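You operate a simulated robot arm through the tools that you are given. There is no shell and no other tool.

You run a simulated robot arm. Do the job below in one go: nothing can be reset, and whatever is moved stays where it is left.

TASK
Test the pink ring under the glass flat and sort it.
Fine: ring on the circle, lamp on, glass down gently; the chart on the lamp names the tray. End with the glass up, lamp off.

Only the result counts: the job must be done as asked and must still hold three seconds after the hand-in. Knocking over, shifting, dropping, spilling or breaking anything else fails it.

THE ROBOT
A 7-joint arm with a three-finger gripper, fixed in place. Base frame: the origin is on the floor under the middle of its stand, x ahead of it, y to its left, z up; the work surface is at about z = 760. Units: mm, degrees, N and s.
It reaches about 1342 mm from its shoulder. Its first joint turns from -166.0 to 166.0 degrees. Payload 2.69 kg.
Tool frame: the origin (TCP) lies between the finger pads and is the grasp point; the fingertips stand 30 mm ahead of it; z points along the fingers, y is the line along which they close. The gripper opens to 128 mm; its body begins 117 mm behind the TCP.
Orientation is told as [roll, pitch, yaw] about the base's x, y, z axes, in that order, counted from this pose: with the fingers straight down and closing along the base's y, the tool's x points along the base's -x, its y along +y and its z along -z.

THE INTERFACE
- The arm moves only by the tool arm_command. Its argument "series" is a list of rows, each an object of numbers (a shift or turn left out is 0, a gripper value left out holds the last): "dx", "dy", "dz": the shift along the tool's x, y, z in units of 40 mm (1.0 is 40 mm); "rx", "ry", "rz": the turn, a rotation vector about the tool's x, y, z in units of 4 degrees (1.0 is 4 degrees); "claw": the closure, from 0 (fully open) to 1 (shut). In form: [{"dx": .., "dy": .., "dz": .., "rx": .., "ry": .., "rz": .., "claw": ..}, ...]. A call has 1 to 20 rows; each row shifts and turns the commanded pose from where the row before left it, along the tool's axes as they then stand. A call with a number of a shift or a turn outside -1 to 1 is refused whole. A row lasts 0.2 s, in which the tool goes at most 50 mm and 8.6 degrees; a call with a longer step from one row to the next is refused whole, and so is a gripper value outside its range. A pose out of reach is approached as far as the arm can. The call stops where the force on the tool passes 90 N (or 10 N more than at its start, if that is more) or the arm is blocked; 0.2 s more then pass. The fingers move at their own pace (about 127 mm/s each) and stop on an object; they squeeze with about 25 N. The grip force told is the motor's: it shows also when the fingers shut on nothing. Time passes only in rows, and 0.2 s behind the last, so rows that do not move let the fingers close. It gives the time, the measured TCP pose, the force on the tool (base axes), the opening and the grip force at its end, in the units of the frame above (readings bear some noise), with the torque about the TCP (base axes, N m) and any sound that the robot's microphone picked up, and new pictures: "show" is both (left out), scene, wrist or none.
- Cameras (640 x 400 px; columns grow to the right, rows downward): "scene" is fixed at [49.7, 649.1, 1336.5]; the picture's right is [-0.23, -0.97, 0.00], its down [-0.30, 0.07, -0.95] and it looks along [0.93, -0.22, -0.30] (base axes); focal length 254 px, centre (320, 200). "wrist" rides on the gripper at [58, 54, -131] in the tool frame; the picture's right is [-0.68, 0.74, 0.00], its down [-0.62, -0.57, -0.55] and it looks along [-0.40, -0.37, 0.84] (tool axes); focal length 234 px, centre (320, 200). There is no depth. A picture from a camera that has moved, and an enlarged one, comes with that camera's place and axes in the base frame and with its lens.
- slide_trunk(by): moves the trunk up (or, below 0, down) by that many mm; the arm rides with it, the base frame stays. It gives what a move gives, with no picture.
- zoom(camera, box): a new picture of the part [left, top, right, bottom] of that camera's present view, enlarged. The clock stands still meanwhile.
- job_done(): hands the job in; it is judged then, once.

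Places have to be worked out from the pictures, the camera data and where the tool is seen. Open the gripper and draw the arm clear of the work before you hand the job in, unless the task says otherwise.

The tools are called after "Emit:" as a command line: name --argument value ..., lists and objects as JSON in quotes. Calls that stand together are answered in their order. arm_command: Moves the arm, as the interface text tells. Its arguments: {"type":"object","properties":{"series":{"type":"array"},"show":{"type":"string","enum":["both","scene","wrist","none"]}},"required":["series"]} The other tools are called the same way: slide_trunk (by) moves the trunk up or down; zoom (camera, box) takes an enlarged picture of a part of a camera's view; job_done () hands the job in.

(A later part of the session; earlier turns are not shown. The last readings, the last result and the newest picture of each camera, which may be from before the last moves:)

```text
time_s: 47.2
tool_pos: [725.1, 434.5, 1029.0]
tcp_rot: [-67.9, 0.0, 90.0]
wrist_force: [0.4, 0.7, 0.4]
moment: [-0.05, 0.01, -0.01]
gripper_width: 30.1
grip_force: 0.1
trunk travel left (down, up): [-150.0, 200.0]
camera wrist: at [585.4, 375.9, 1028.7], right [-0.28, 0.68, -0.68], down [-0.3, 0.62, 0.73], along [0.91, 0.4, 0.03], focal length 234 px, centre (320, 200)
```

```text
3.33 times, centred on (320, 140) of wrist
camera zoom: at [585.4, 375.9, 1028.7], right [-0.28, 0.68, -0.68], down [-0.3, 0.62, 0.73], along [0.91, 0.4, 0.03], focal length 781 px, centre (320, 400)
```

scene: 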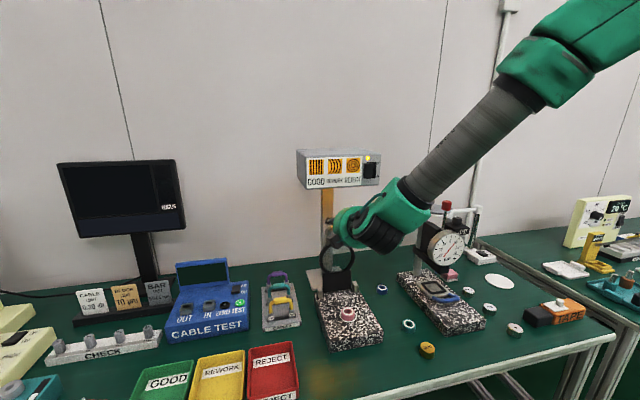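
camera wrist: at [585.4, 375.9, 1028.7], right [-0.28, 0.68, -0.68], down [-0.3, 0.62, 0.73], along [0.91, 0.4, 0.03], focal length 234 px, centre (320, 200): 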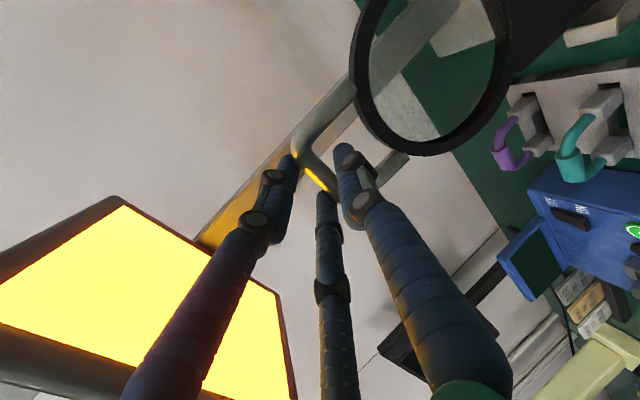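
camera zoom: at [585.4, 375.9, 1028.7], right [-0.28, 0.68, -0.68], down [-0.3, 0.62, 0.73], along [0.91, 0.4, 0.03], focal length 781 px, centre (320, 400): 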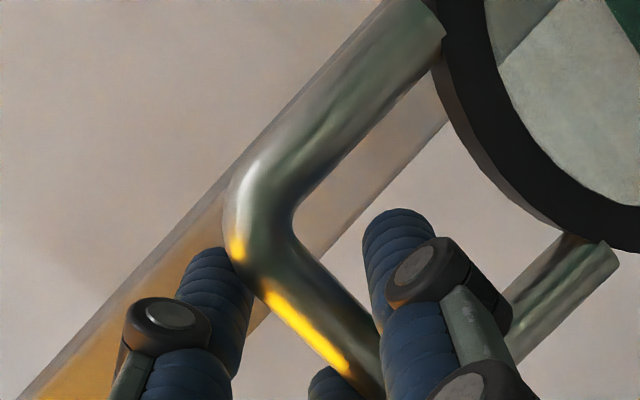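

No contact at 30 mm. I go on closing in small stages.

Emit:
arm_command --series '[{"claw": 0.785}, {}]' --show "none"

Emit:
arm_command --series '[{"claw": 0.805}, {}]' --show "none"

Emit:
arm_command --series '[{"claw": 0.82}, {}]' --show "wrist"

Emit:
zoom --camera "wrist" --box '[240, 80, 400, 200]'

```text
time_s: 47.8
tool_pos: [724.8, 436.2, 1028.4]
tcp_rot: [-67.9, 0.0, 89.9]
wrist_force: [-0.5, 0.0, 0.4]
moment: [0.0, 0.03, 0.0]
gripper_width: 27.6
grip_force: 0.0
trunk travel left (down, up): [-150.0, 200.0]
```

```text
time_s: 48.4
tool_pos: [726.1, 435.5, 1029.7]
tcp_rot: [-68.0, 0.0, 90.0]
wrist_force: [-0.2, 1.2, 0.3]
moment: [-0.01, 0.0, 0.03]
gripper_width: 25.0
grip_force: 0.1
trunk travel left (down, up): [-150.0, 200.0]
```

```text
time_s: 49.0
tool_pos: [725.8, 434.9, 1029.4]
tcp_rot: [-67.9, 0.0, 90.0]
wrist_force: [0.5, 0.3, 1.4]
moment: [0.1, -0.01, -0.05]
gripper_width: 24.1
grip_force: 8.0
trunk travel left (down, up): [-150.0, 200.0]
camera wrist: at [585.4, 375.9, 1028.8], right [-0.28, 0.68, -0.68], down [-0.3, 0.62, 0.73], along [0.91, 0.4, 0.03], focal length 234 px, centre (320, 200)
```

wrist: 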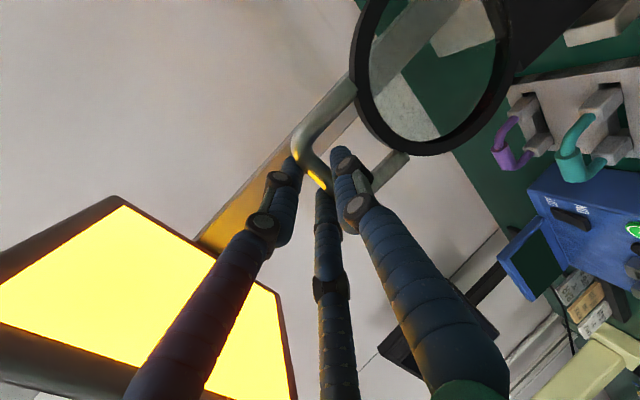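

```text
3.33 times, centred on (320, 140) of wrist
camera zoom: at [585.4, 375.9, 1028.8], right [-0.28, 0.68, -0.68], down [-0.3, 0.62, 0.73], along [0.91, 0.4, 0.03], focal length 781 px, centre (320, 400)
```

zoom: 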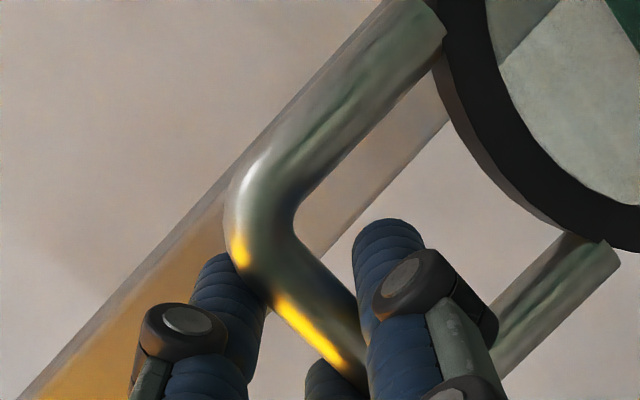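

Grip is balanced (8 N squeeze, under 1.5 N on the wrist). Holding lightly, I start the handle along its arc toward me in small 2° steps and check the forces.

Emit:
arm_command --series '[{"dz": -0.169, "dy": 0.041, "claw": 0.825}, {"dz": -0.168, "dy": 0.047}, {"dz": -0.166, "dy": 0.053}, {}]' --show "both"

Emit:
zoom --camera "wrist" --box '[240, 80, 400, 200]'

Emit:
zoom --camera "scene" --box '[300, 200, 400, 340]'

```text
time_s: 50.0
tool_pos: [705.9, 435.7, 1031.0]
tcp_rot: [-67.9, -0.1, 90.0]
wrist_force: [0.6, 0.1, 0.5]
moment: [-0.02, 0.03, -0.01]
gripper_width: 23.8
grip_force: 0.4
trunk travel left (down, up): [-150.0, 200.0]
camera wrist: at [565.1, 375.7, 1031.0], right [-0.28, 0.68, -0.68], down [-0.3, 0.62, 0.73], along [0.91, 0.4, 0.03], focal length 234 px, centre (320, 200)
```

scene: 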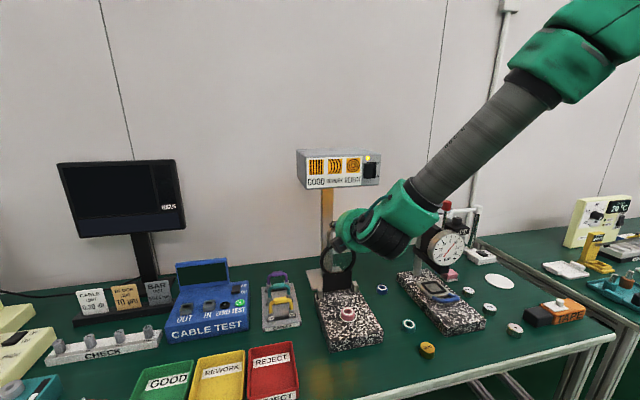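
wrist: 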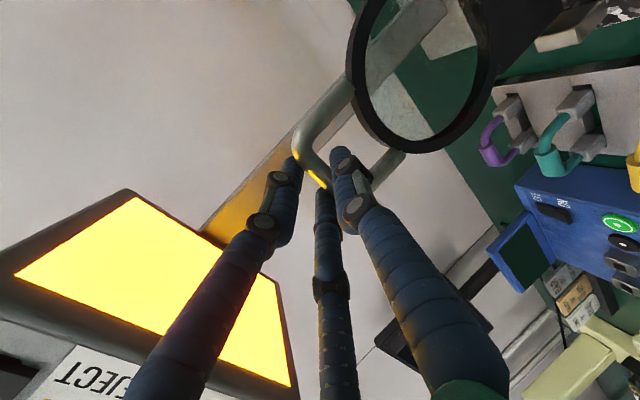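

```text
3.33 times, centred on (320, 140) of wrist
camera zoom: at [565.1, 375.7, 1031.0], right [-0.28, 0.68, -0.68], down [-0.3, 0.62, 0.73], along [0.91, 0.4, 0.03], focal length 781 px, centre (320, 400)
```

zoom: 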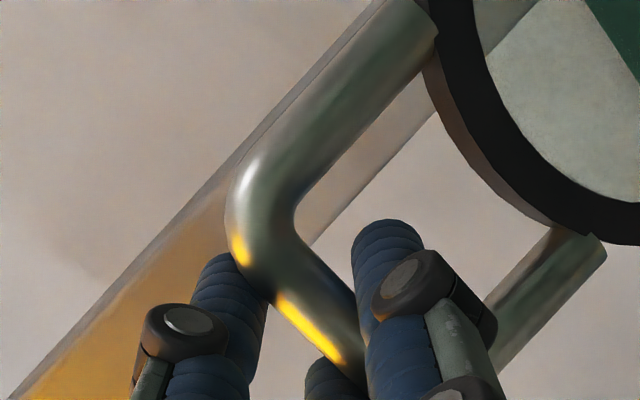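

```text
2.86 times, centred on (350, 270) of scene
camera zoom: at [49.7, 649.1, 1336.5], right [-0.23, -0.97, 0.0], down [-0.3, 0.07, -0.95], along [0.93, -0.22, -0.3], focal length 727 px, centre (234, 0)
```

zoom: 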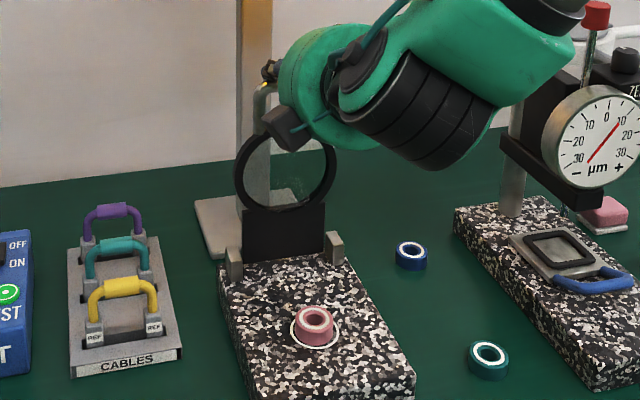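

The bar follows with almost no force. I continue past the vertical with the same light grip.

Emit:
arm_command --series '[{"dz": -0.164, "dy": 0.058, "claw": 0.84}, {"dz": -0.162, "dy": 0.064}, {"dz": -0.159, "dy": 0.07}, {"dz": -0.157, "dy": 0.075}, {"dz": -0.154, "dy": 0.081}, {}]' --show "both"

Emit:
zoom --camera "wrist" --box '[240, 80, 400, 200]'

Emit:
zoom --camera "scene" --box '[300, 200, 400, 340]'

```text
time_s: 51.4
tool_pos: [670.7, 435.7, 1029.1]
tcp_rot: [-68.0, 0.2, 90.0]
wrist_force: [0.5, 5.4, -8.9]
moment: [0.92, 0.18, -0.24]
gripper_width: 22.2
grip_force: 44.9
trunk travel left (down, up): [-150.0, 200.0]
camera wrist: at [529.7, 375.8, 1029.3], right [-0.28, 0.68, -0.68], down [-0.3, 0.62, 0.73], along [0.91, 0.4, 0.03], focal length 234 px, centre (320, 200)
```

scene: 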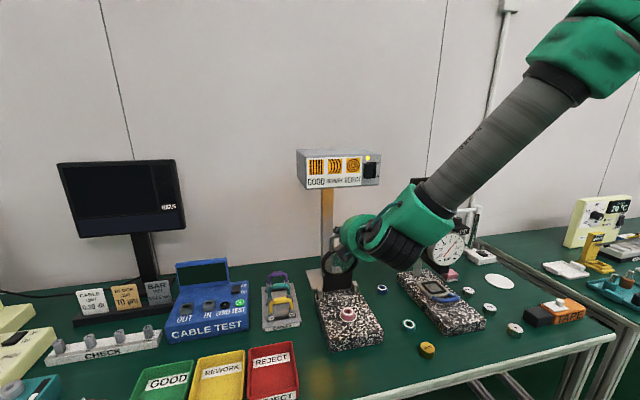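
wrist: 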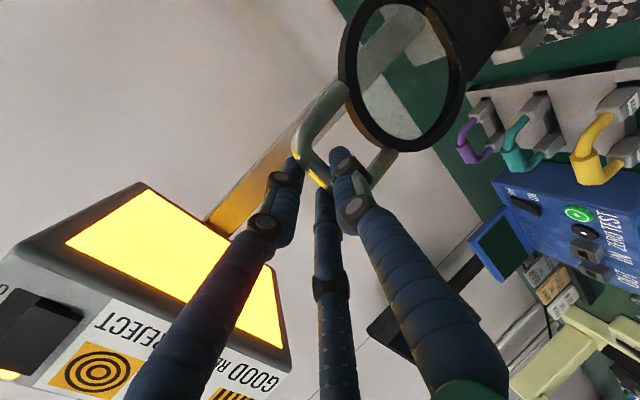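

```text
3.33 times, centred on (320, 140) of wrist
camera zoom: at [529.7, 375.8, 1029.3], right [-0.28, 0.68, -0.68], down [-0.3, 0.62, 0.73], along [0.91, 0.4, 0.03], focal length 781 px, centre (320, 400)
```

zoom: 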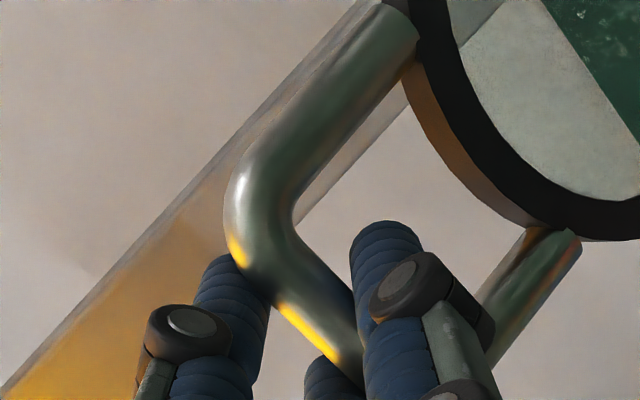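

```text
2.86 times, centred on (350, 270) of scene
camera zoom: at [49.7, 649.1, 1336.5], right [-0.23, -0.97, 0.0], down [-0.3, 0.07, -0.95], along [0.93, -0.22, -0.3], focal length 727 px, centre (234, 0)
```

zoom: 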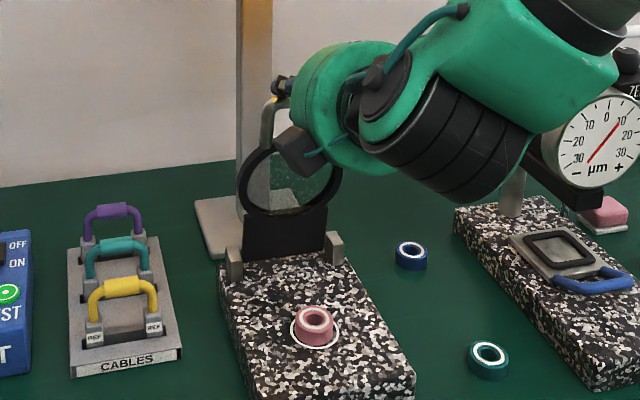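

The tool reads about 9 N, so my arc is about 1–2 mm high here. The glass is past vertical, so I loosen to a loose cage (30 mm) and let the bar rest on the lower finger.

Emit:
arm_command --series '[{"claw": 0.8}, {"claw": 0.766}, {}]' --show "wrist"

Emit:
zoom --camera "wrist" --box '[240, 80, 400, 200]'

```text
time_s: 52.2
tool_pos: [670.6, 434.6, 1030.9]
tcp_rot: [-68.1, 0.0, 90.0]
wrist_force: [-0.2, 0.1, -0.4]
moment: [0.01, 0.0, 0.02]
gripper_width: 30.0
grip_force: 0.0
trunk travel left (down, up): [-150.0, 200.0]
camera wrist: at [529.9, 375.7, 1030.4], right [-0.28, 0.68, -0.68], down [-0.3, 0.62, 0.73], along [0.91, 0.4, 0.03], focal length 234 px, centre (320, 200)
```

wrist: 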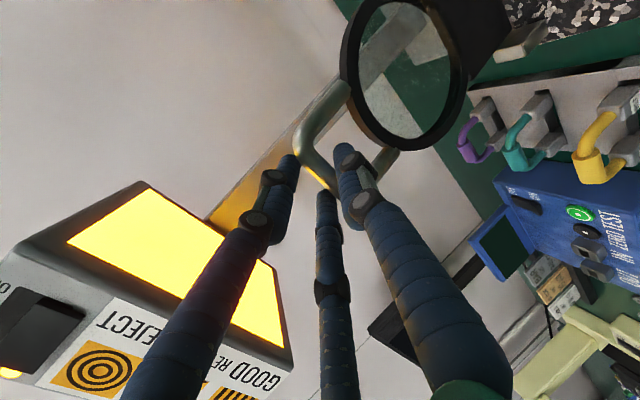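

```text
3.33 times, centred on (320, 140) of wrist
camera zoom: at [529.9, 375.7, 1030.4], right [-0.28, 0.68, -0.68], down [-0.3, 0.62, 0.73], along [0.91, 0.4, 0.03], focal length 781 px, centre (320, 400)
```

zoom: 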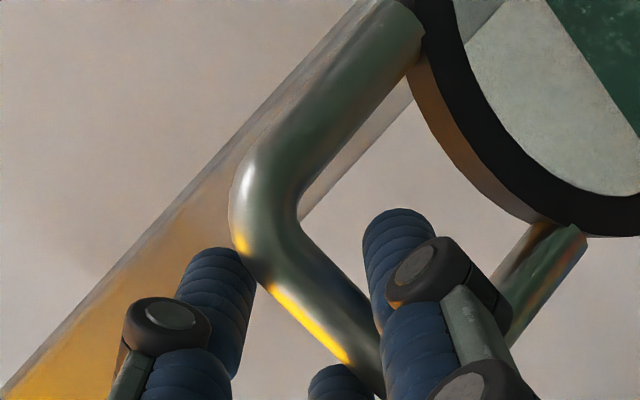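

Forces are back to zero with the bar caged. I continue lowering along the arc at about 40 mm/s, checking part way.

Emit:
arm_command --series '[{"dz": -0.187, "dy": 0.11}, {"dz": -0.182, "dy": 0.118}, {"dz": -0.177, "dy": 0.126}, {"dz": -0.171, "dy": 0.134}, {"dz": -0.165, "dy": 0.141}, {}]' --show "both"

Emit:
zoom --camera "wrist" --box '[240, 80, 400, 200]'

Emit:
zoom --camera "scene" --box '[300, 200, 400, 340]'

```text
time_s: 53.6
tool_pos: [628.5, 433.3, 1019.7]
tcp_rot: [-67.9, 0.1, 90.0]
wrist_force: [-0.7, -0.2, 0.4]
moment: [0.05, 0.01, -0.04]
gripper_width: 30.5
grip_force: 0.6
trunk travel left (down, up): [-150.0, 200.0]
camera wrist: at [487.5, 374.7, 1019.7], right [-0.28, 0.68, -0.68], down [-0.3, 0.62, 0.73], along [0.91, 0.4, 0.03], focal length 234 px, centre (320, 200)
```

scene: 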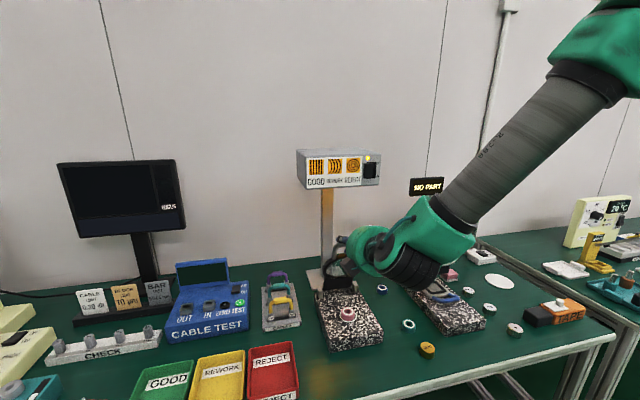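
wrist: 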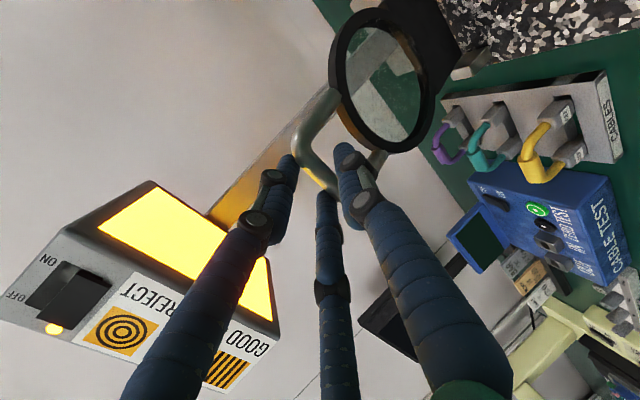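

```text
3.33 times, centred on (320, 140) of wrist
camera zoom: at [487.5, 374.7, 1019.7], right [-0.28, 0.68, -0.68], down [-0.3, 0.62, 0.73], along [0.91, 0.4, 0.03], focal length 781 px, centre (320, 400)
```

zoom: 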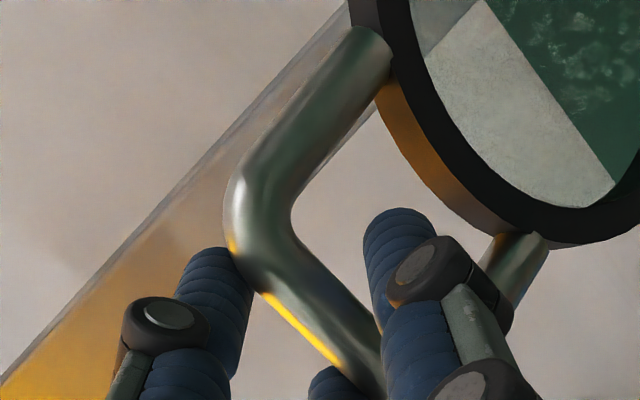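

```text
2.86 times, centred on (350, 270) of scene
camera zoom: at [49.7, 649.1, 1336.5], right [-0.23, -0.97, 0.0], down [-0.3, 0.07, -0.95], along [0.93, -0.22, -0.3], focal length 727 px, centre (234, 0)
```

zoom: 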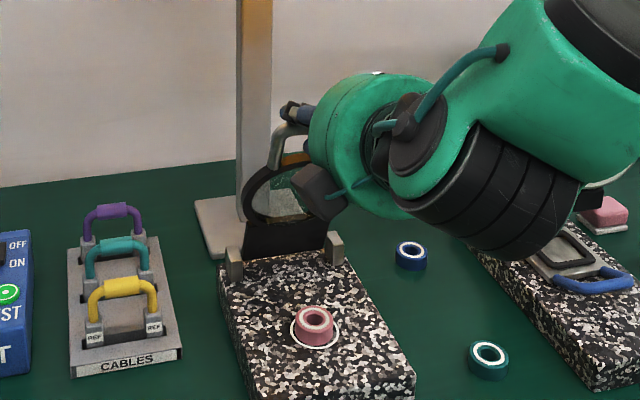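

The glass follows smoothly with no load. I continue lowering along the arc.

Emit:
arm_command --series '[{"dz": -0.159, "dy": 0.148}, {"dz": -0.152, "dy": 0.155}, {"dz": -0.146, "dy": 0.162}, {"dz": -0.138, "dy": 0.168}, {"dz": -0.131, "dy": 0.174}, {"dz": -0.123, "dy": 0.179}, {"dz": -0.115, "dy": 0.184}, {"dz": -0.107, "dy": 0.189}, {}]' --show "both"

Emit:
zoom --camera "wrist" --box '[240, 80, 400, 200]'

Emit:
zoom --camera "scene" --box '[300, 200, 400, 340]'

```text
time_s: 55.6
tool_pos: [567.3, 433.4, 985.7]
tcp_rot: [-68.0, 0.0, 90.0]
wrist_force: [0.3, -0.3, -0.3]
moment: [-0.01, 0.0, -0.01]
gripper_width: 29.8
grip_force: 0.0
trunk travel left (down, up): [-150.0, 200.0]
camera wrist: at [427.4, 374.3, 985.7], right [-0.28, 0.68, -0.68], down [-0.3, 0.62, 0.73], along [0.91, 0.4, 0.03], focal length 234 px, centre (320, 200)
```

scene: 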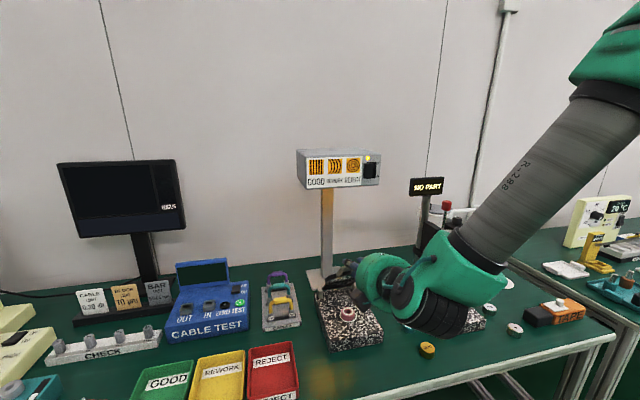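
wrist: 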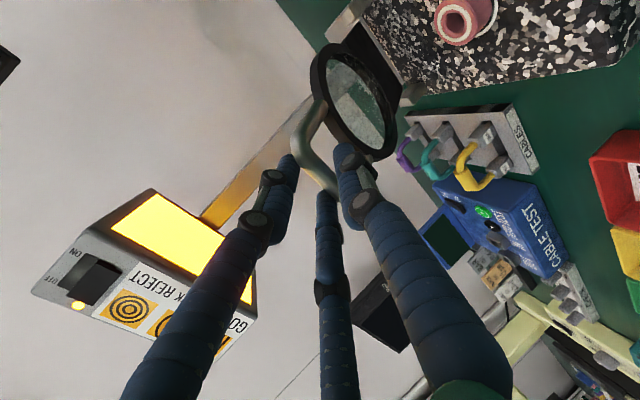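

```text
3.33 times, centred on (320, 140) of wrist
camera zoom: at [427.4, 374.3, 985.7], right [-0.28, 0.68, -0.68], down [-0.3, 0.62, 0.73], along [0.91, 0.4, 0.03], focal length 781 px, centre (320, 400)
```

zoom: 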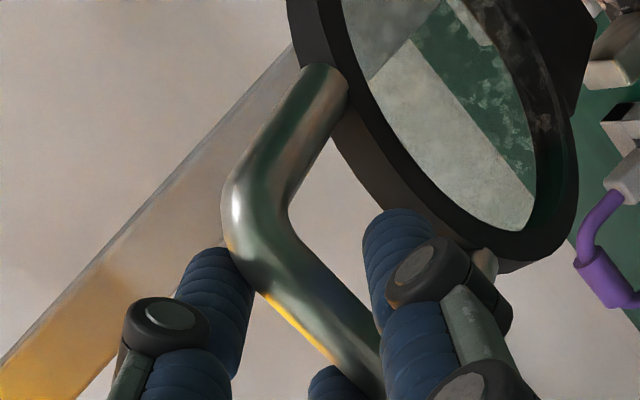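

```text
2.86 times, centred on (350, 270) of scene
camera zoom: at [49.7, 649.1, 1336.5], right [-0.23, -0.97, 0.0], down [-0.3, 0.07, -0.95], along [0.93, -0.22, -0.3], focal length 727 px, centre (234, 0)
```

zoom: 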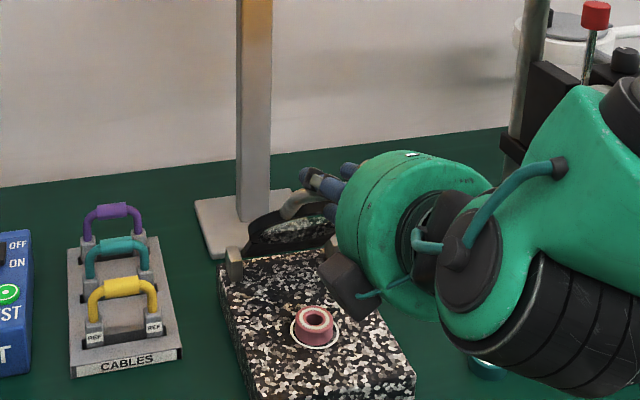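

Still load-free, at about 50°. I continue to about 30° above closed.

Emit:
arm_command --series '[{"dz": -0.099, "dy": 0.194}, {"dz": -0.09, "dy": 0.198}, {"dz": -0.081, "dy": 0.202}, {"dz": -0.073, "dy": 0.205}, {"dz": -0.064, "dy": 0.208}, {"dz": -0.054, "dy": 0.211}, {"dz": -0.045, "dy": 0.213}, {"dz": -0.036, "dy": 0.214}, {}]' --show "both"

Emit:
zoom --camera "wrist" --box '[240, 60, 440, 210]'

Emit:
zoom --camera "scene" --box '[300, 220, 400, 360]'

```text
time_s: 57.6
tool_pos: [522.2, 435.4, 933.5]
tcp_rot: [-68.0, 0.0, 90.1]
wrist_force: [0.6, 0.1, 0.0]
moment: [0.0, 0.01, -0.02]
gripper_width: 29.9
grip_force: 0.0
trunk travel left (down, up): [-150.0, 200.0]
camera wrist: at [382.1, 375.6, 933.0], right [-0.28, 0.68, -0.68], down [-0.3, 0.62, 0.73], along [0.91, 0.4, 0.03], focal length 234 px, centre (320, 200)
```

scene: 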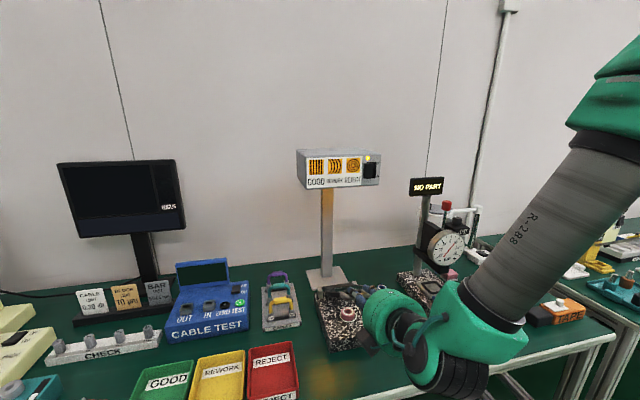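
wrist: 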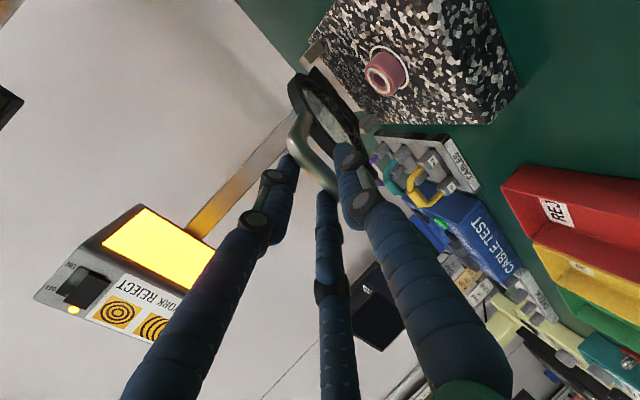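

```text
2.67 times, centred on (340, 135) of wrist
camera zoom: at [382.1, 375.6, 933.0], right [-0.28, 0.68, -0.68], down [-0.3, 0.62, 0.73], along [0.91, 0.4, 0.03], focal length 624 px, centre (267, 373)
```

zoom: 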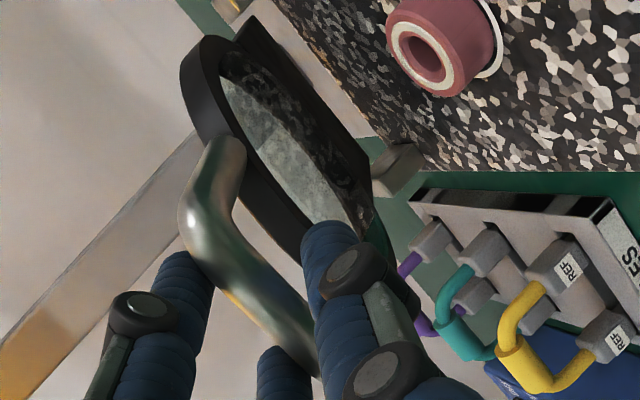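

```text
2.86 times, centred on (350, 290) of scene
camera zoom: at [49.7, 649.1, 1336.5], right [-0.23, -0.97, 0.0], down [-0.3, 0.07, -0.95], along [0.93, -0.22, -0.3], focal length 727 px, centre (234, -57)
```

zoom: 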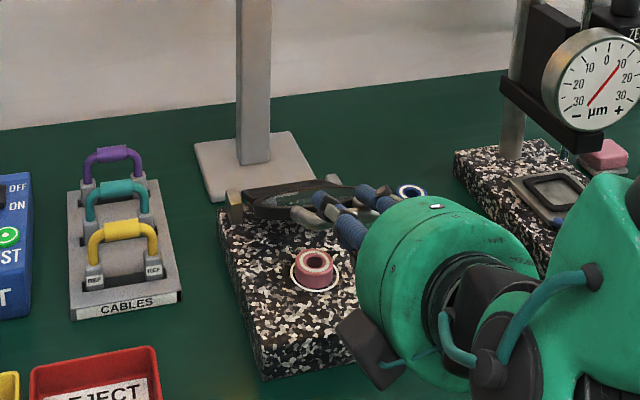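

The glass is coming down evenly toward the ring. I open the cage to 34 mm for leg clearance and continue to about 13°.

Emit:
arm_command --series '[{"claw": 0.735}, {"dz": -0.026, "dy": 0.216}, {"dz": -0.017, "dy": 0.217}, {"dz": -0.008, "dy": 0.217}, {"dz": 0.002, "dy": 0.217}, {"dz": 0.011, "dy": 0.217}, {"dz": 0.015, "dy": 0.15}, {"dz": 0.015, "dy": 0.15}, {}]' --show "both"

Emit:
zoom --camera "wrist" --box '[220, 40, 440, 210]'

Emit:
zoom --camera "scene" --box '[300, 250, 400, 360]'

```text
time_s: 59.6
tool_pos: [502.0, 433.8, 881.7]
tcp_rot: [-68.0, 0.0, 90.0]
wrist_force: [0.6, 0.0, 0.4]
moment: [0.02, 0.01, -0.03]
gripper_width: 33.8
grip_force: 0.1
trunk travel left (down, up): [-150.0, 200.0]
camera wrist: at [360.8, 375.1, 881.6], right [-0.28, 0.68, -0.68], down [-0.3, 0.62, 0.73], along [0.91, 0.4, 0.03], focal length 234 px, centre (320, 200)
```

scene: 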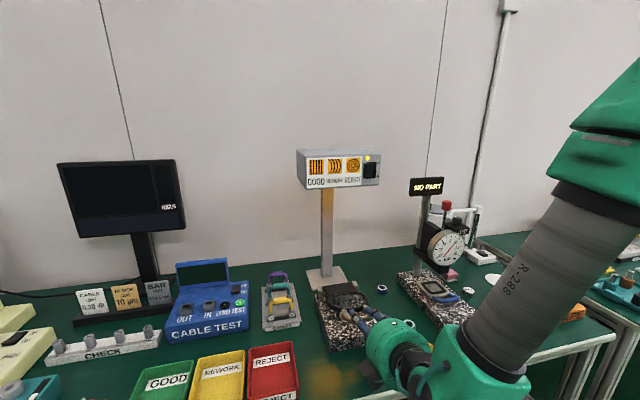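
wrist: 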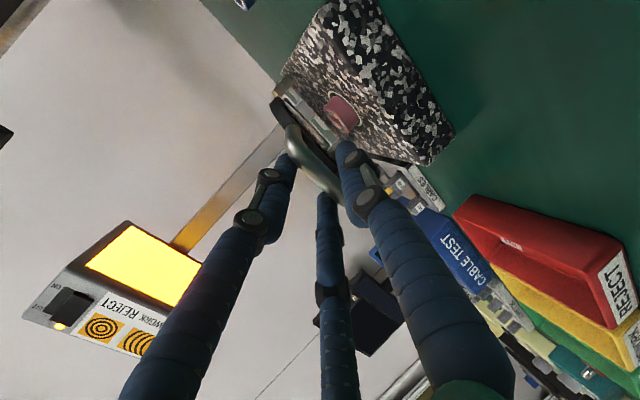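

```text
2.35 times, centred on (330, 125) of wrist
camera zoom: at [360.8, 375.1, 881.6], right [-0.28, 0.68, -0.68], down [-0.3, 0.62, 0.73], along [0.91, 0.4, 0.03], focal length 551 px, centre (296, 376)
```

zoom: 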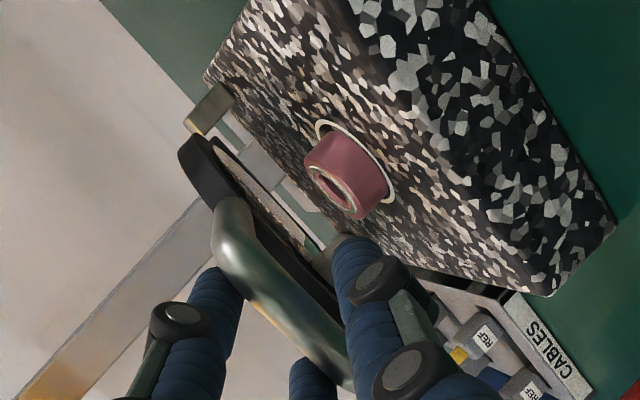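

```text
3.64 times, centred on (350, 305) of scene
camera zoom: at [49.7, 649.1, 1336.5], right [-0.23, -0.97, 0.0], down [-0.3, 0.07, -0.95], along [0.93, -0.22, -0.3], focal length 926 px, centre (211, -182)
```

zoom: 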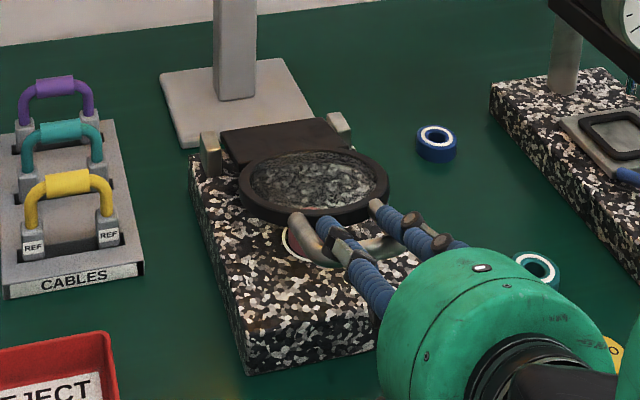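

The glass hovers about 13° above closed. I slow to about 17 mm/s for the next part.

Emit:
arm_command --series '[{"dz": 0.014, "dy": 0.086}, {"dz": 0.015, "dy": 0.086}, {"dz": 0.017, "dy": 0.086}, {"dz": 0.018, "dy": 0.085}, {"dz": 0.02, "dy": 0.085}, {"dz": 0.021, "dy": 0.085}, {}]' --show "both"

Emit:
zoom --camera "wrist" --box '[220, 40, 440, 210]'

Emit:
zoom --camera "scene" --box '[310, 260, 390, 350]'

```text
time_s: 61.2
tool_pos: [497.4, 434.9, 860.5]
tcp_rot: [-68.0, 0.0, 90.0]
wrist_force: [0.3, 0.8, -2.0]
moment: [-0.01, 0.07, 0.01]
gripper_width: 35.2
grip_force: 1.4
trunk travel left (down, up): [-150.0, 200.0]
camera wrist: at [357.6, 374.8, 860.4], right [-0.28, 0.68, -0.68], down [-0.3, 0.62, 0.73], along [0.91, 0.4, 0.03], focal length 234 px, centre (320, 200)
```

scene: 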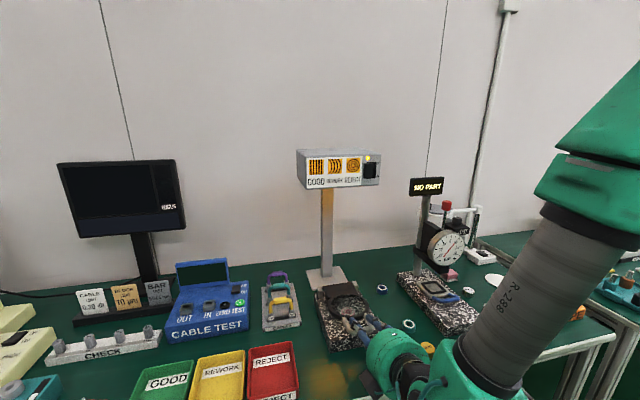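
wrist: 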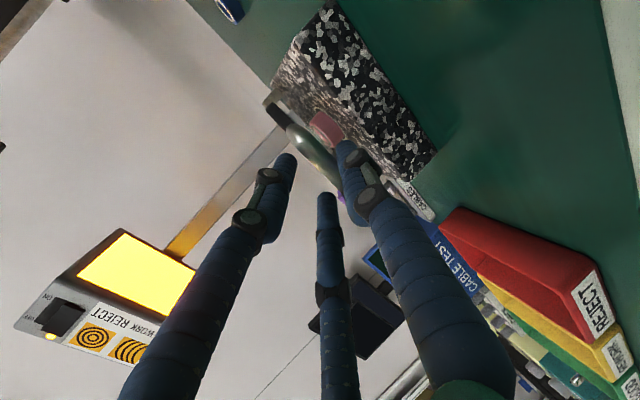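

```text
2.35 times, centred on (330, 125) of wrist
camera zoom: at [357.6, 374.8, 860.4], right [-0.28, 0.68, -0.68], down [-0.3, 0.62, 0.73], along [0.91, 0.4, 0.03], focal length 551 px, centre (296, 376)
```

zoom: 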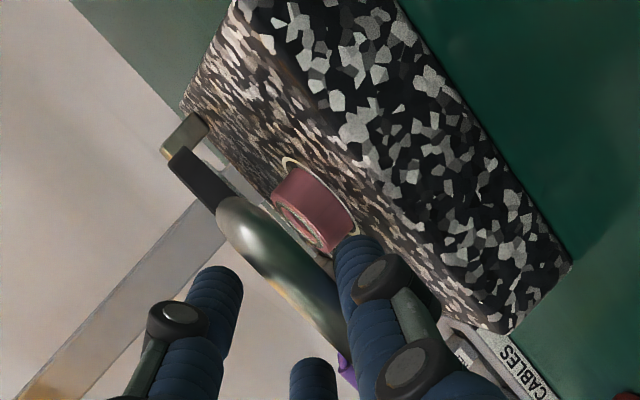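

```text
4.44 times, centred on (350, 305) of scene
camera zoom: at [49.7, 649.1, 1336.5], right [-0.23, -0.97, 0.0], down [-0.3, 0.07, -0.95], along [0.93, -0.22, -0.3], focal length 1131 px, centre (187, -267)
```

zoom: 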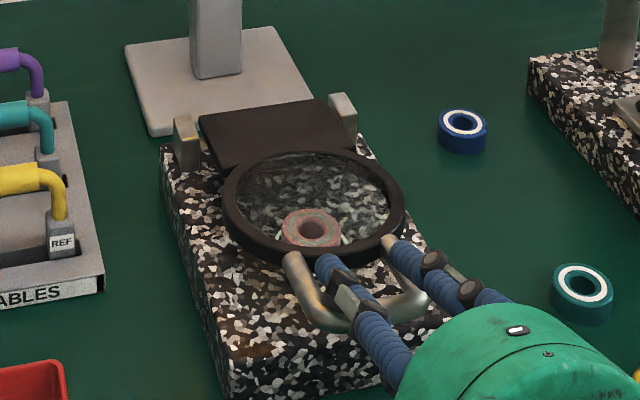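

A small load (−2 N, width 35.2) suggests the upper fingertips are touching the handle legs as it flattens. I widen the cage gradually to give clearance, letting the bar settle onto the lower finger.

Emit:
arm_command --series '[{"claw": 0.72}, {"claw": 0.71}, {"claw": 0.7}, {"claw": 0.69}, {"claw": 0.68}, {}]' --show "wrist"

Emit:
zoom --camera "wrist" --box '[220, 60, 400, 200]'

Emit:
zoom --camera "scene" --box '[325, 285, 385, 345]'

```text
time_s: 62.6
tool_pos: [497.6, 433.8, 860.8]
tcp_rot: [-68.0, 0.0, 89.9]
wrist_force: [0.1, 0.3, -2.4]
moment: [0.01, 0.02, 0.0]
gripper_width: 42.3
grip_force: 0.9
trunk travel left (down, up): [-150.0, 200.0]
camera wrist: at [357.6, 374.7, 860.4], right [-0.28, 0.68, -0.68], down [-0.3, 0.62, 0.73], along [0.91, 0.4, 0.03], focal length 234 px, centre (320, 200)
```

wrist: 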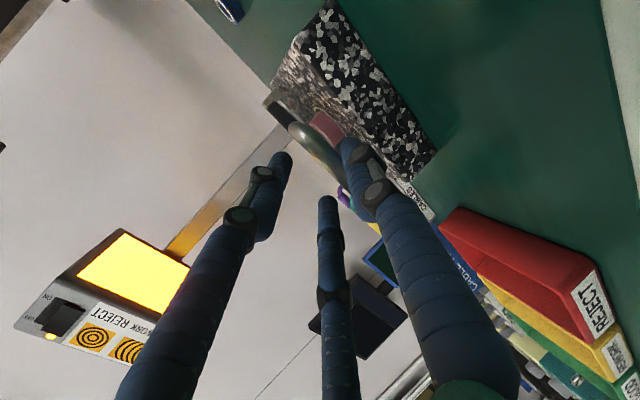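

```text
2.86 times, centred on (310, 130) of wrist
camera zoom: at [357.6, 374.7, 860.4], right [-0.28, 0.68, -0.68], down [-0.3, 0.62, 0.73], along [0.91, 0.4, 0.03], focal length 669 px, centre (349, 400)
```

zoom: 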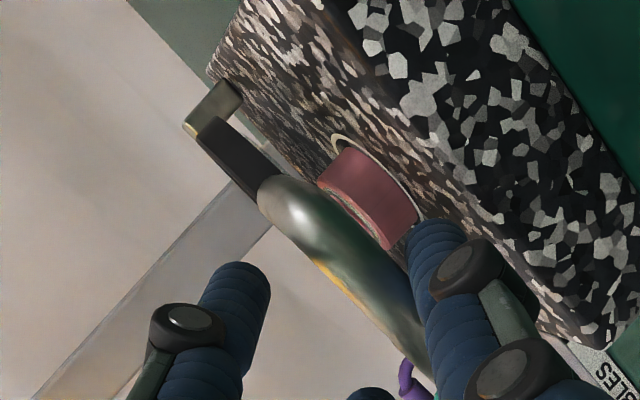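

```text
6.67 times, centred on (355, 315) of scene
camera zoom: at [49.7, 649.1, 1336.5], right [-0.23, -0.97, 0.0], down [-0.3, 0.07, -0.95], along [0.93, -0.22, -0.3], focal length 1697 px, centre (87, -567)
```

zoom: 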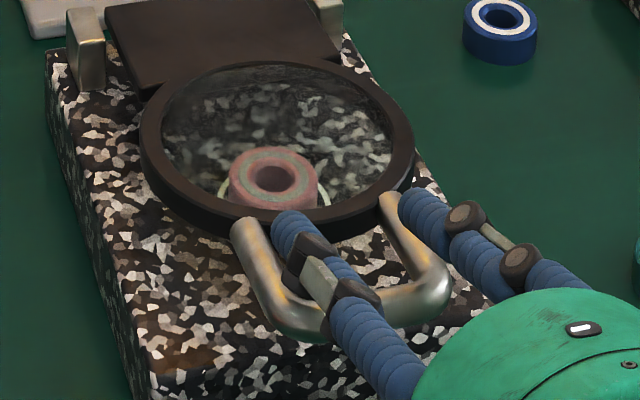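

The −2.4 N is just the glass weight resting on the lower finger; that makes a good contact indicator. I keep lowering in fine steps.

Emit:
arm_command --series '[{"dz": 0.012, "dy": 0.042}, {"dz": 0.012, "dy": 0.042}, {"dz": 0.013, "dy": 0.042}, {"dz": 0.013, "dy": 0.042}, {}]' --show "wrist"

Emit:
zoom --camera "wrist" --box '[220, 60, 400, 200]'

Emit:
zoom --camera "scene" --box '[325, 285, 385, 345]'

```text
time_s: 63.8
tool_pos: [496.8, 434.5, 852.9]
tcp_rot: [-68.0, -0.1, 90.0]
wrist_force: [-0.1, 0.1, -2.1]
moment: [0.01, 0.05, 0.0]
gripper_width: 42.6
grip_force: 0.6
trunk travel left (down, up): [-150.0, 200.0]
camera wrist: at [357.2, 375.2, 853.4], right [-0.28, 0.68, -0.68], down [-0.3, 0.62, 0.73], along [0.91, 0.4, 0.03], focal length 234 px, centre (320, 200)
```

wrist: 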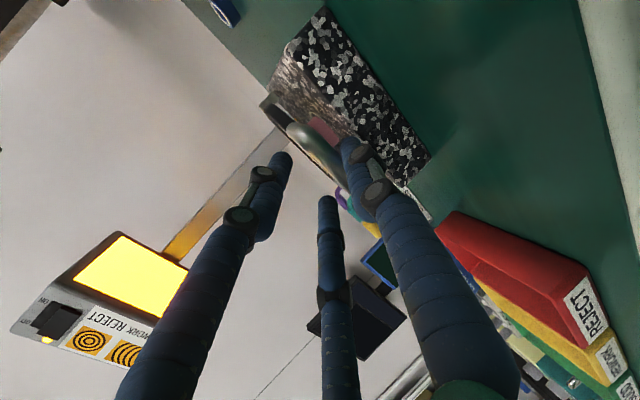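

```text
2.86 times, centred on (310, 130) of wrist
camera zoom: at [357.2, 375.2, 853.4], right [-0.28, 0.68, -0.68], down [-0.3, 0.62, 0.73], along [0.91, 0.4, 0.03], focal length 669 px, centre (349, 400)
```

zoom: 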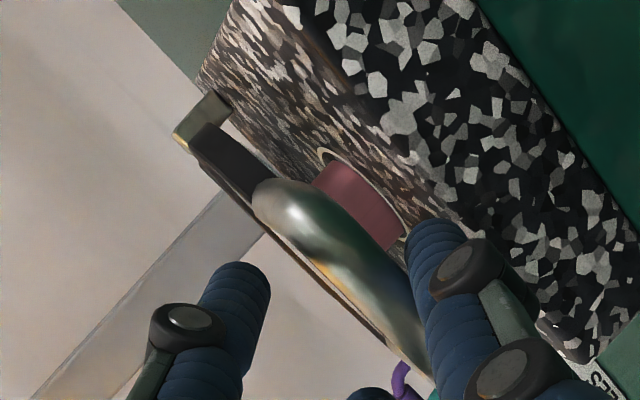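

```text
6.67 times, centred on (355, 315) of scene
camera zoom: at [49.7, 649.1, 1336.5], right [-0.23, -0.97, 0.0], down [-0.3, 0.07, -0.95], along [0.93, -0.22, -0.3], focal length 1697 px, centre (87, -567)
```

zoom: 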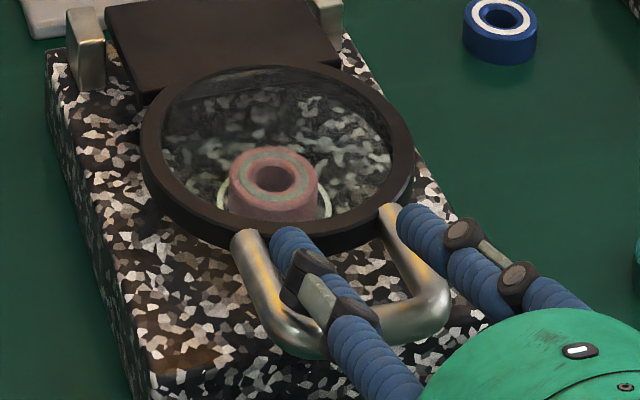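

The weight is still on the finger (−2.1 N), so the glass hasn't touched yet. I continue at under 10 mm/s.

Emit:
arm_command --series '[{"dz": 0.013, "dy": 0.041}, {"dz": 0.013, "dy": 0.041}, {}]' --show "none"

Emit:
arm_command --series '[{"dz": 0.01, "dy": 0.03}, {"dz": 0.01, "dy": 0.03}, {}]' --show "wrist"

Emit:
zoom --camera "wrist" --box '[220, 60, 400, 200]'

Emit:
zoom --camera "scene" --box '[325, 285, 385, 345]'

```text
time_s: 64.6
tool_pos: [497.5, 434.2, 851.5]
tcp_rot: [-68.0, -0.1, 90.1]
wrist_force: [-0.3, 0.0, -2.8]
moment: [-0.02, 0.04, -0.01]
gripper_width: 42.3
grip_force: 1.0
trunk travel left (down, up): [-150.0, 200.0]
```

```text
time_s: 65.4
tool_pos: [496.6, 434.4, 848.2]
tcp_rot: [-68.0, 0.0, 90.1]
wrist_force: [0.2, 0.4, -2.0]
moment: [0.04, 0.01, -0.03]
gripper_width: 42.3
grip_force: 0.7
trunk travel left (down, up): [-150.0, 200.0]
camera wrist: at [356.5, 375.2, 848.2], right [-0.28, 0.68, -0.68], down [-0.3, 0.62, 0.73], along [0.91, 0.4, 0.03], focal length 234 px, centre (320, 200)
```

wrist: 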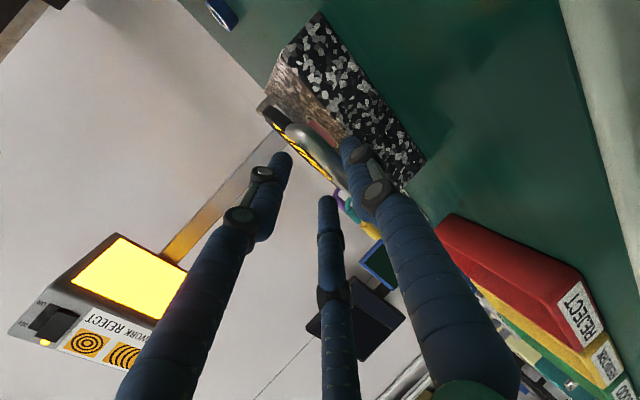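

```text
2.86 times, centred on (310, 130) of wrist
camera zoom: at [356.5, 375.2, 848.2], right [-0.28, 0.68, -0.68], down [-0.3, 0.62, 0.73], along [0.91, 0.4, 0.03], focal length 669 px, centre (349, 400)
```

zoom: 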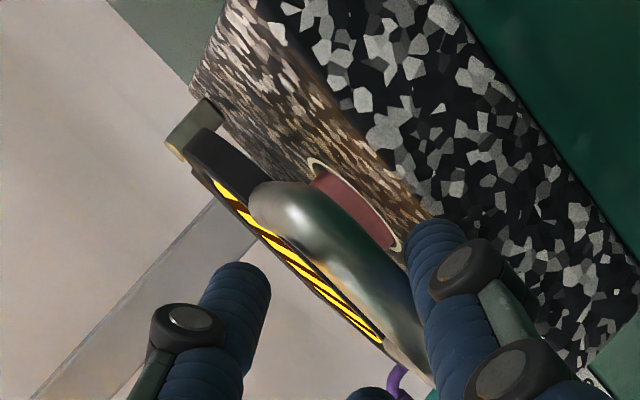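

```text
6.67 times, centred on (355, 315) of scene
camera zoom: at [49.7, 649.1, 1336.5], right [-0.23, -0.97, 0.0], down [-0.3, 0.07, -0.95], along [0.93, -0.22, -0.3], focal length 1697 px, centre (87, -567)
```

zoom: 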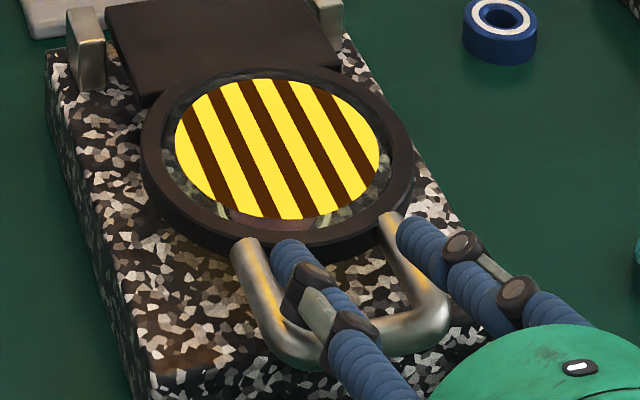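

Straight, evenly spaced fringes have appeared. I let the glass settle completely, until its weight leaves the finger, to confirm the reading.

Emit:
arm_command --series '[{"dz": 0.009, "dy": 0.027}, {"dz": 0.009, "dy": 0.027}, {}]' --show "none"

Emit:
arm_command --series '[{"dz": 0.009, "dy": 0.027}, {"dz": 0.009, "dy": 0.027}, {}]' --show "wrist"

Emit:
zoom --camera "scene" --box '[325, 285, 385, 345]'

Emit:
zoom --camera "wrist" --box '[220, 60, 400, 200]'

```text
time_s: 66.2
tool_pos: [496.2, 433.4, 845.6]
tcp_rot: [-68.0, 0.1, 89.9]
wrist_force: [0.3, -0.2, -2.2]
moment: [0.02, 0.03, 0.01]
gripper_width: 42.5
grip_force: 1.6
trunk travel left (down, up): [-150.0, 200.0]
```

```text
time_s: 67.0
tool_pos: [496.4, 434.6, 843.9]
tcp_rot: [-68.0, 0.0, 90.0]
wrist_force: [0.3, 0.5, -1.7]
moment: [0.02, 0.04, 0.02]
gripper_width: 42.3
grip_force: 0.8
trunk travel left (down, up): [-150.0, 200.0]
camera wrist: at [356.0, 374.8, 843.7], right [-0.28, 0.68, -0.68], down [-0.3, 0.62, 0.73], along [0.91, 0.4, 0.03], focal length 234 px, centre (320, 200)
```

wrist: 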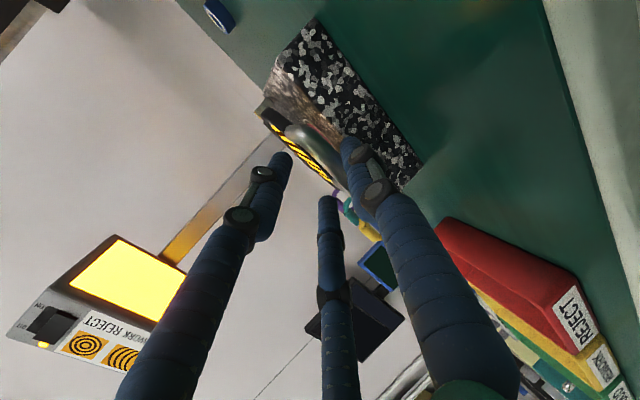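

```text
6.67 times, centred on (355, 315) of scene
camera zoom: at [49.7, 649.1, 1336.5], right [-0.23, -0.97, 0.0], down [-0.3, 0.07, -0.95], along [0.93, -0.22, -0.3], focal length 1697 px, centre (87, -567)
```

zoom: 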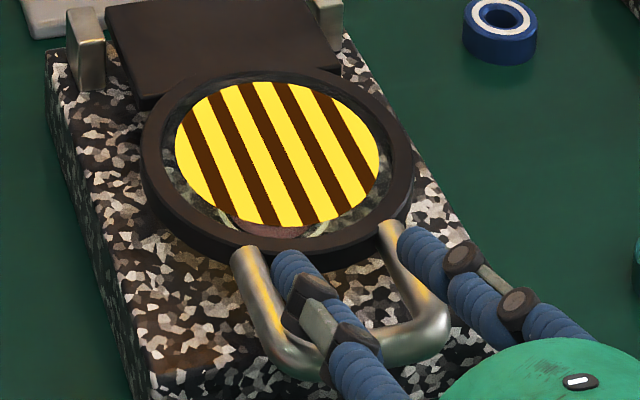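

```text
2.86 times, centred on (310, 130) of wrist
camera zoom: at [356.0, 374.8, 843.7], right [-0.28, 0.68, -0.68], down [-0.3, 0.62, 0.73], along [0.91, 0.4, 0.03], focal length 669 px, centre (349, 400)
```

zoom: 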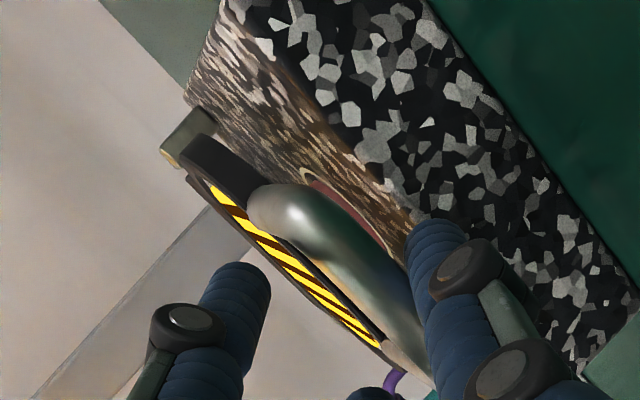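

Fringes remain straight. The finger still carries the weight, so I keep lowering slowly to full rest.

Emit:
arm_command --series '[{"dz": 0.01, "dy": 0.03}, {"dz": 0.01, "dy": 0.03}, {}]' --show "none"

Emit:
arm_command --series '[{"dz": 0.01, "dy": 0.03}, {"dz": 0.01, "dy": 0.03}, {}]' --show "none"

Emit:
zoom --camera "scene" --box '[325, 285, 385, 345]'

Emit:
zoom --camera "wrist" --box '[220, 60, 400, 200]'

```text
time_s: 67.8
tool_pos: [496.2, 434.6, 840.0]
tcp_rot: [-68.1, 0.0, 90.0]
wrist_force: [0.6, -0.2, -0.8]
moment: [0.0, 0.0, 0.03]
gripper_width: 41.1
grip_force: 0.1
trunk travel left (down, up): [-150.0, 200.0]
```

```text
time_s: 68.6
tool_pos: [495.6, 434.5, 839.1]
tcp_rot: [-67.9, -0.1, 90.1]
wrist_force: [-0.1, -0.8, -0.2]
moment: [0.02, -0.04, -0.01]
gripper_width: 40.8
grip_force: 0.0
trunk travel left (down, up): [-150.0, 200.0]
```

```text
6.67 times, centred on (355, 315) of scene
camera zoom: at [49.7, 649.1, 1336.5], right [-0.23, -0.97, 0.0], down [-0.3, 0.07, -0.95], along [0.93, -0.22, -0.3], focal length 1697 px, centre (87, -567)
```

zoom: 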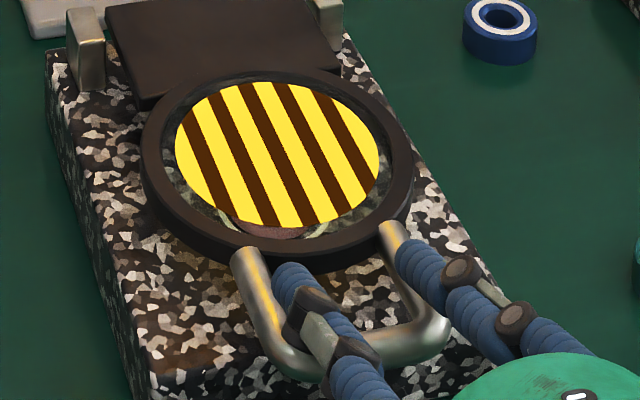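

```text
2.86 times, centred on (310, 130) of wrist
camera zoom: at [355.7, 375.0, 838.5], right [-0.28, 0.68, -0.68], down [-0.3, 0.62, 0.73], along [0.91, 0.4, 0.03], focal length 669 px, centre (349, 400)
```

zoom: 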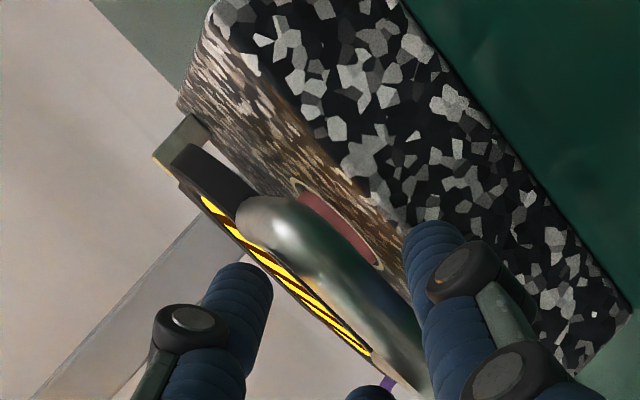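

The weight is off the finger, so the glass rests fully on the ring, with the lamp on. One tighter zoom to be sure the fringes are straight.

Emit:
zoom --camera "scene" --box '[338, 292, 366, 322]'

Emit:
zoom --camera "scene" --box '[300, 145, 385, 195]'

```text
13.33 times, centred on (352, 307) of scene
camera zoom: at [49.7, 649.1, 1336.5], right [-0.23, -0.97, 0.0], down [-0.3, 0.07, -0.95], along [0.93, -0.22, -0.3], focal length 3393 px, centre (-107, -1227)
```

zoom: 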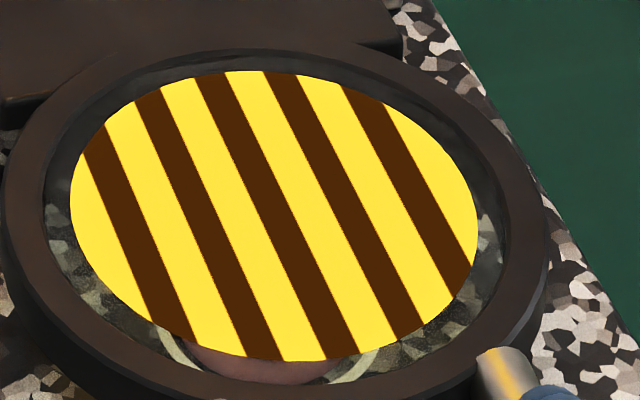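

```text
7.53 times, centred on (342, 170) of scene
camera zoom: at [49.7, 649.1, 1336.5], right [-0.23, -0.97, 0.0], down [-0.3, 0.07, -0.95], along [0.93, -0.22, -0.3], focal length 1916 px, centre (151, 426)
```

zoom: 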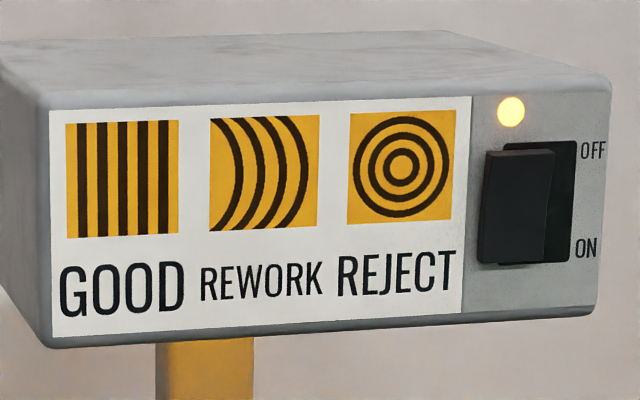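

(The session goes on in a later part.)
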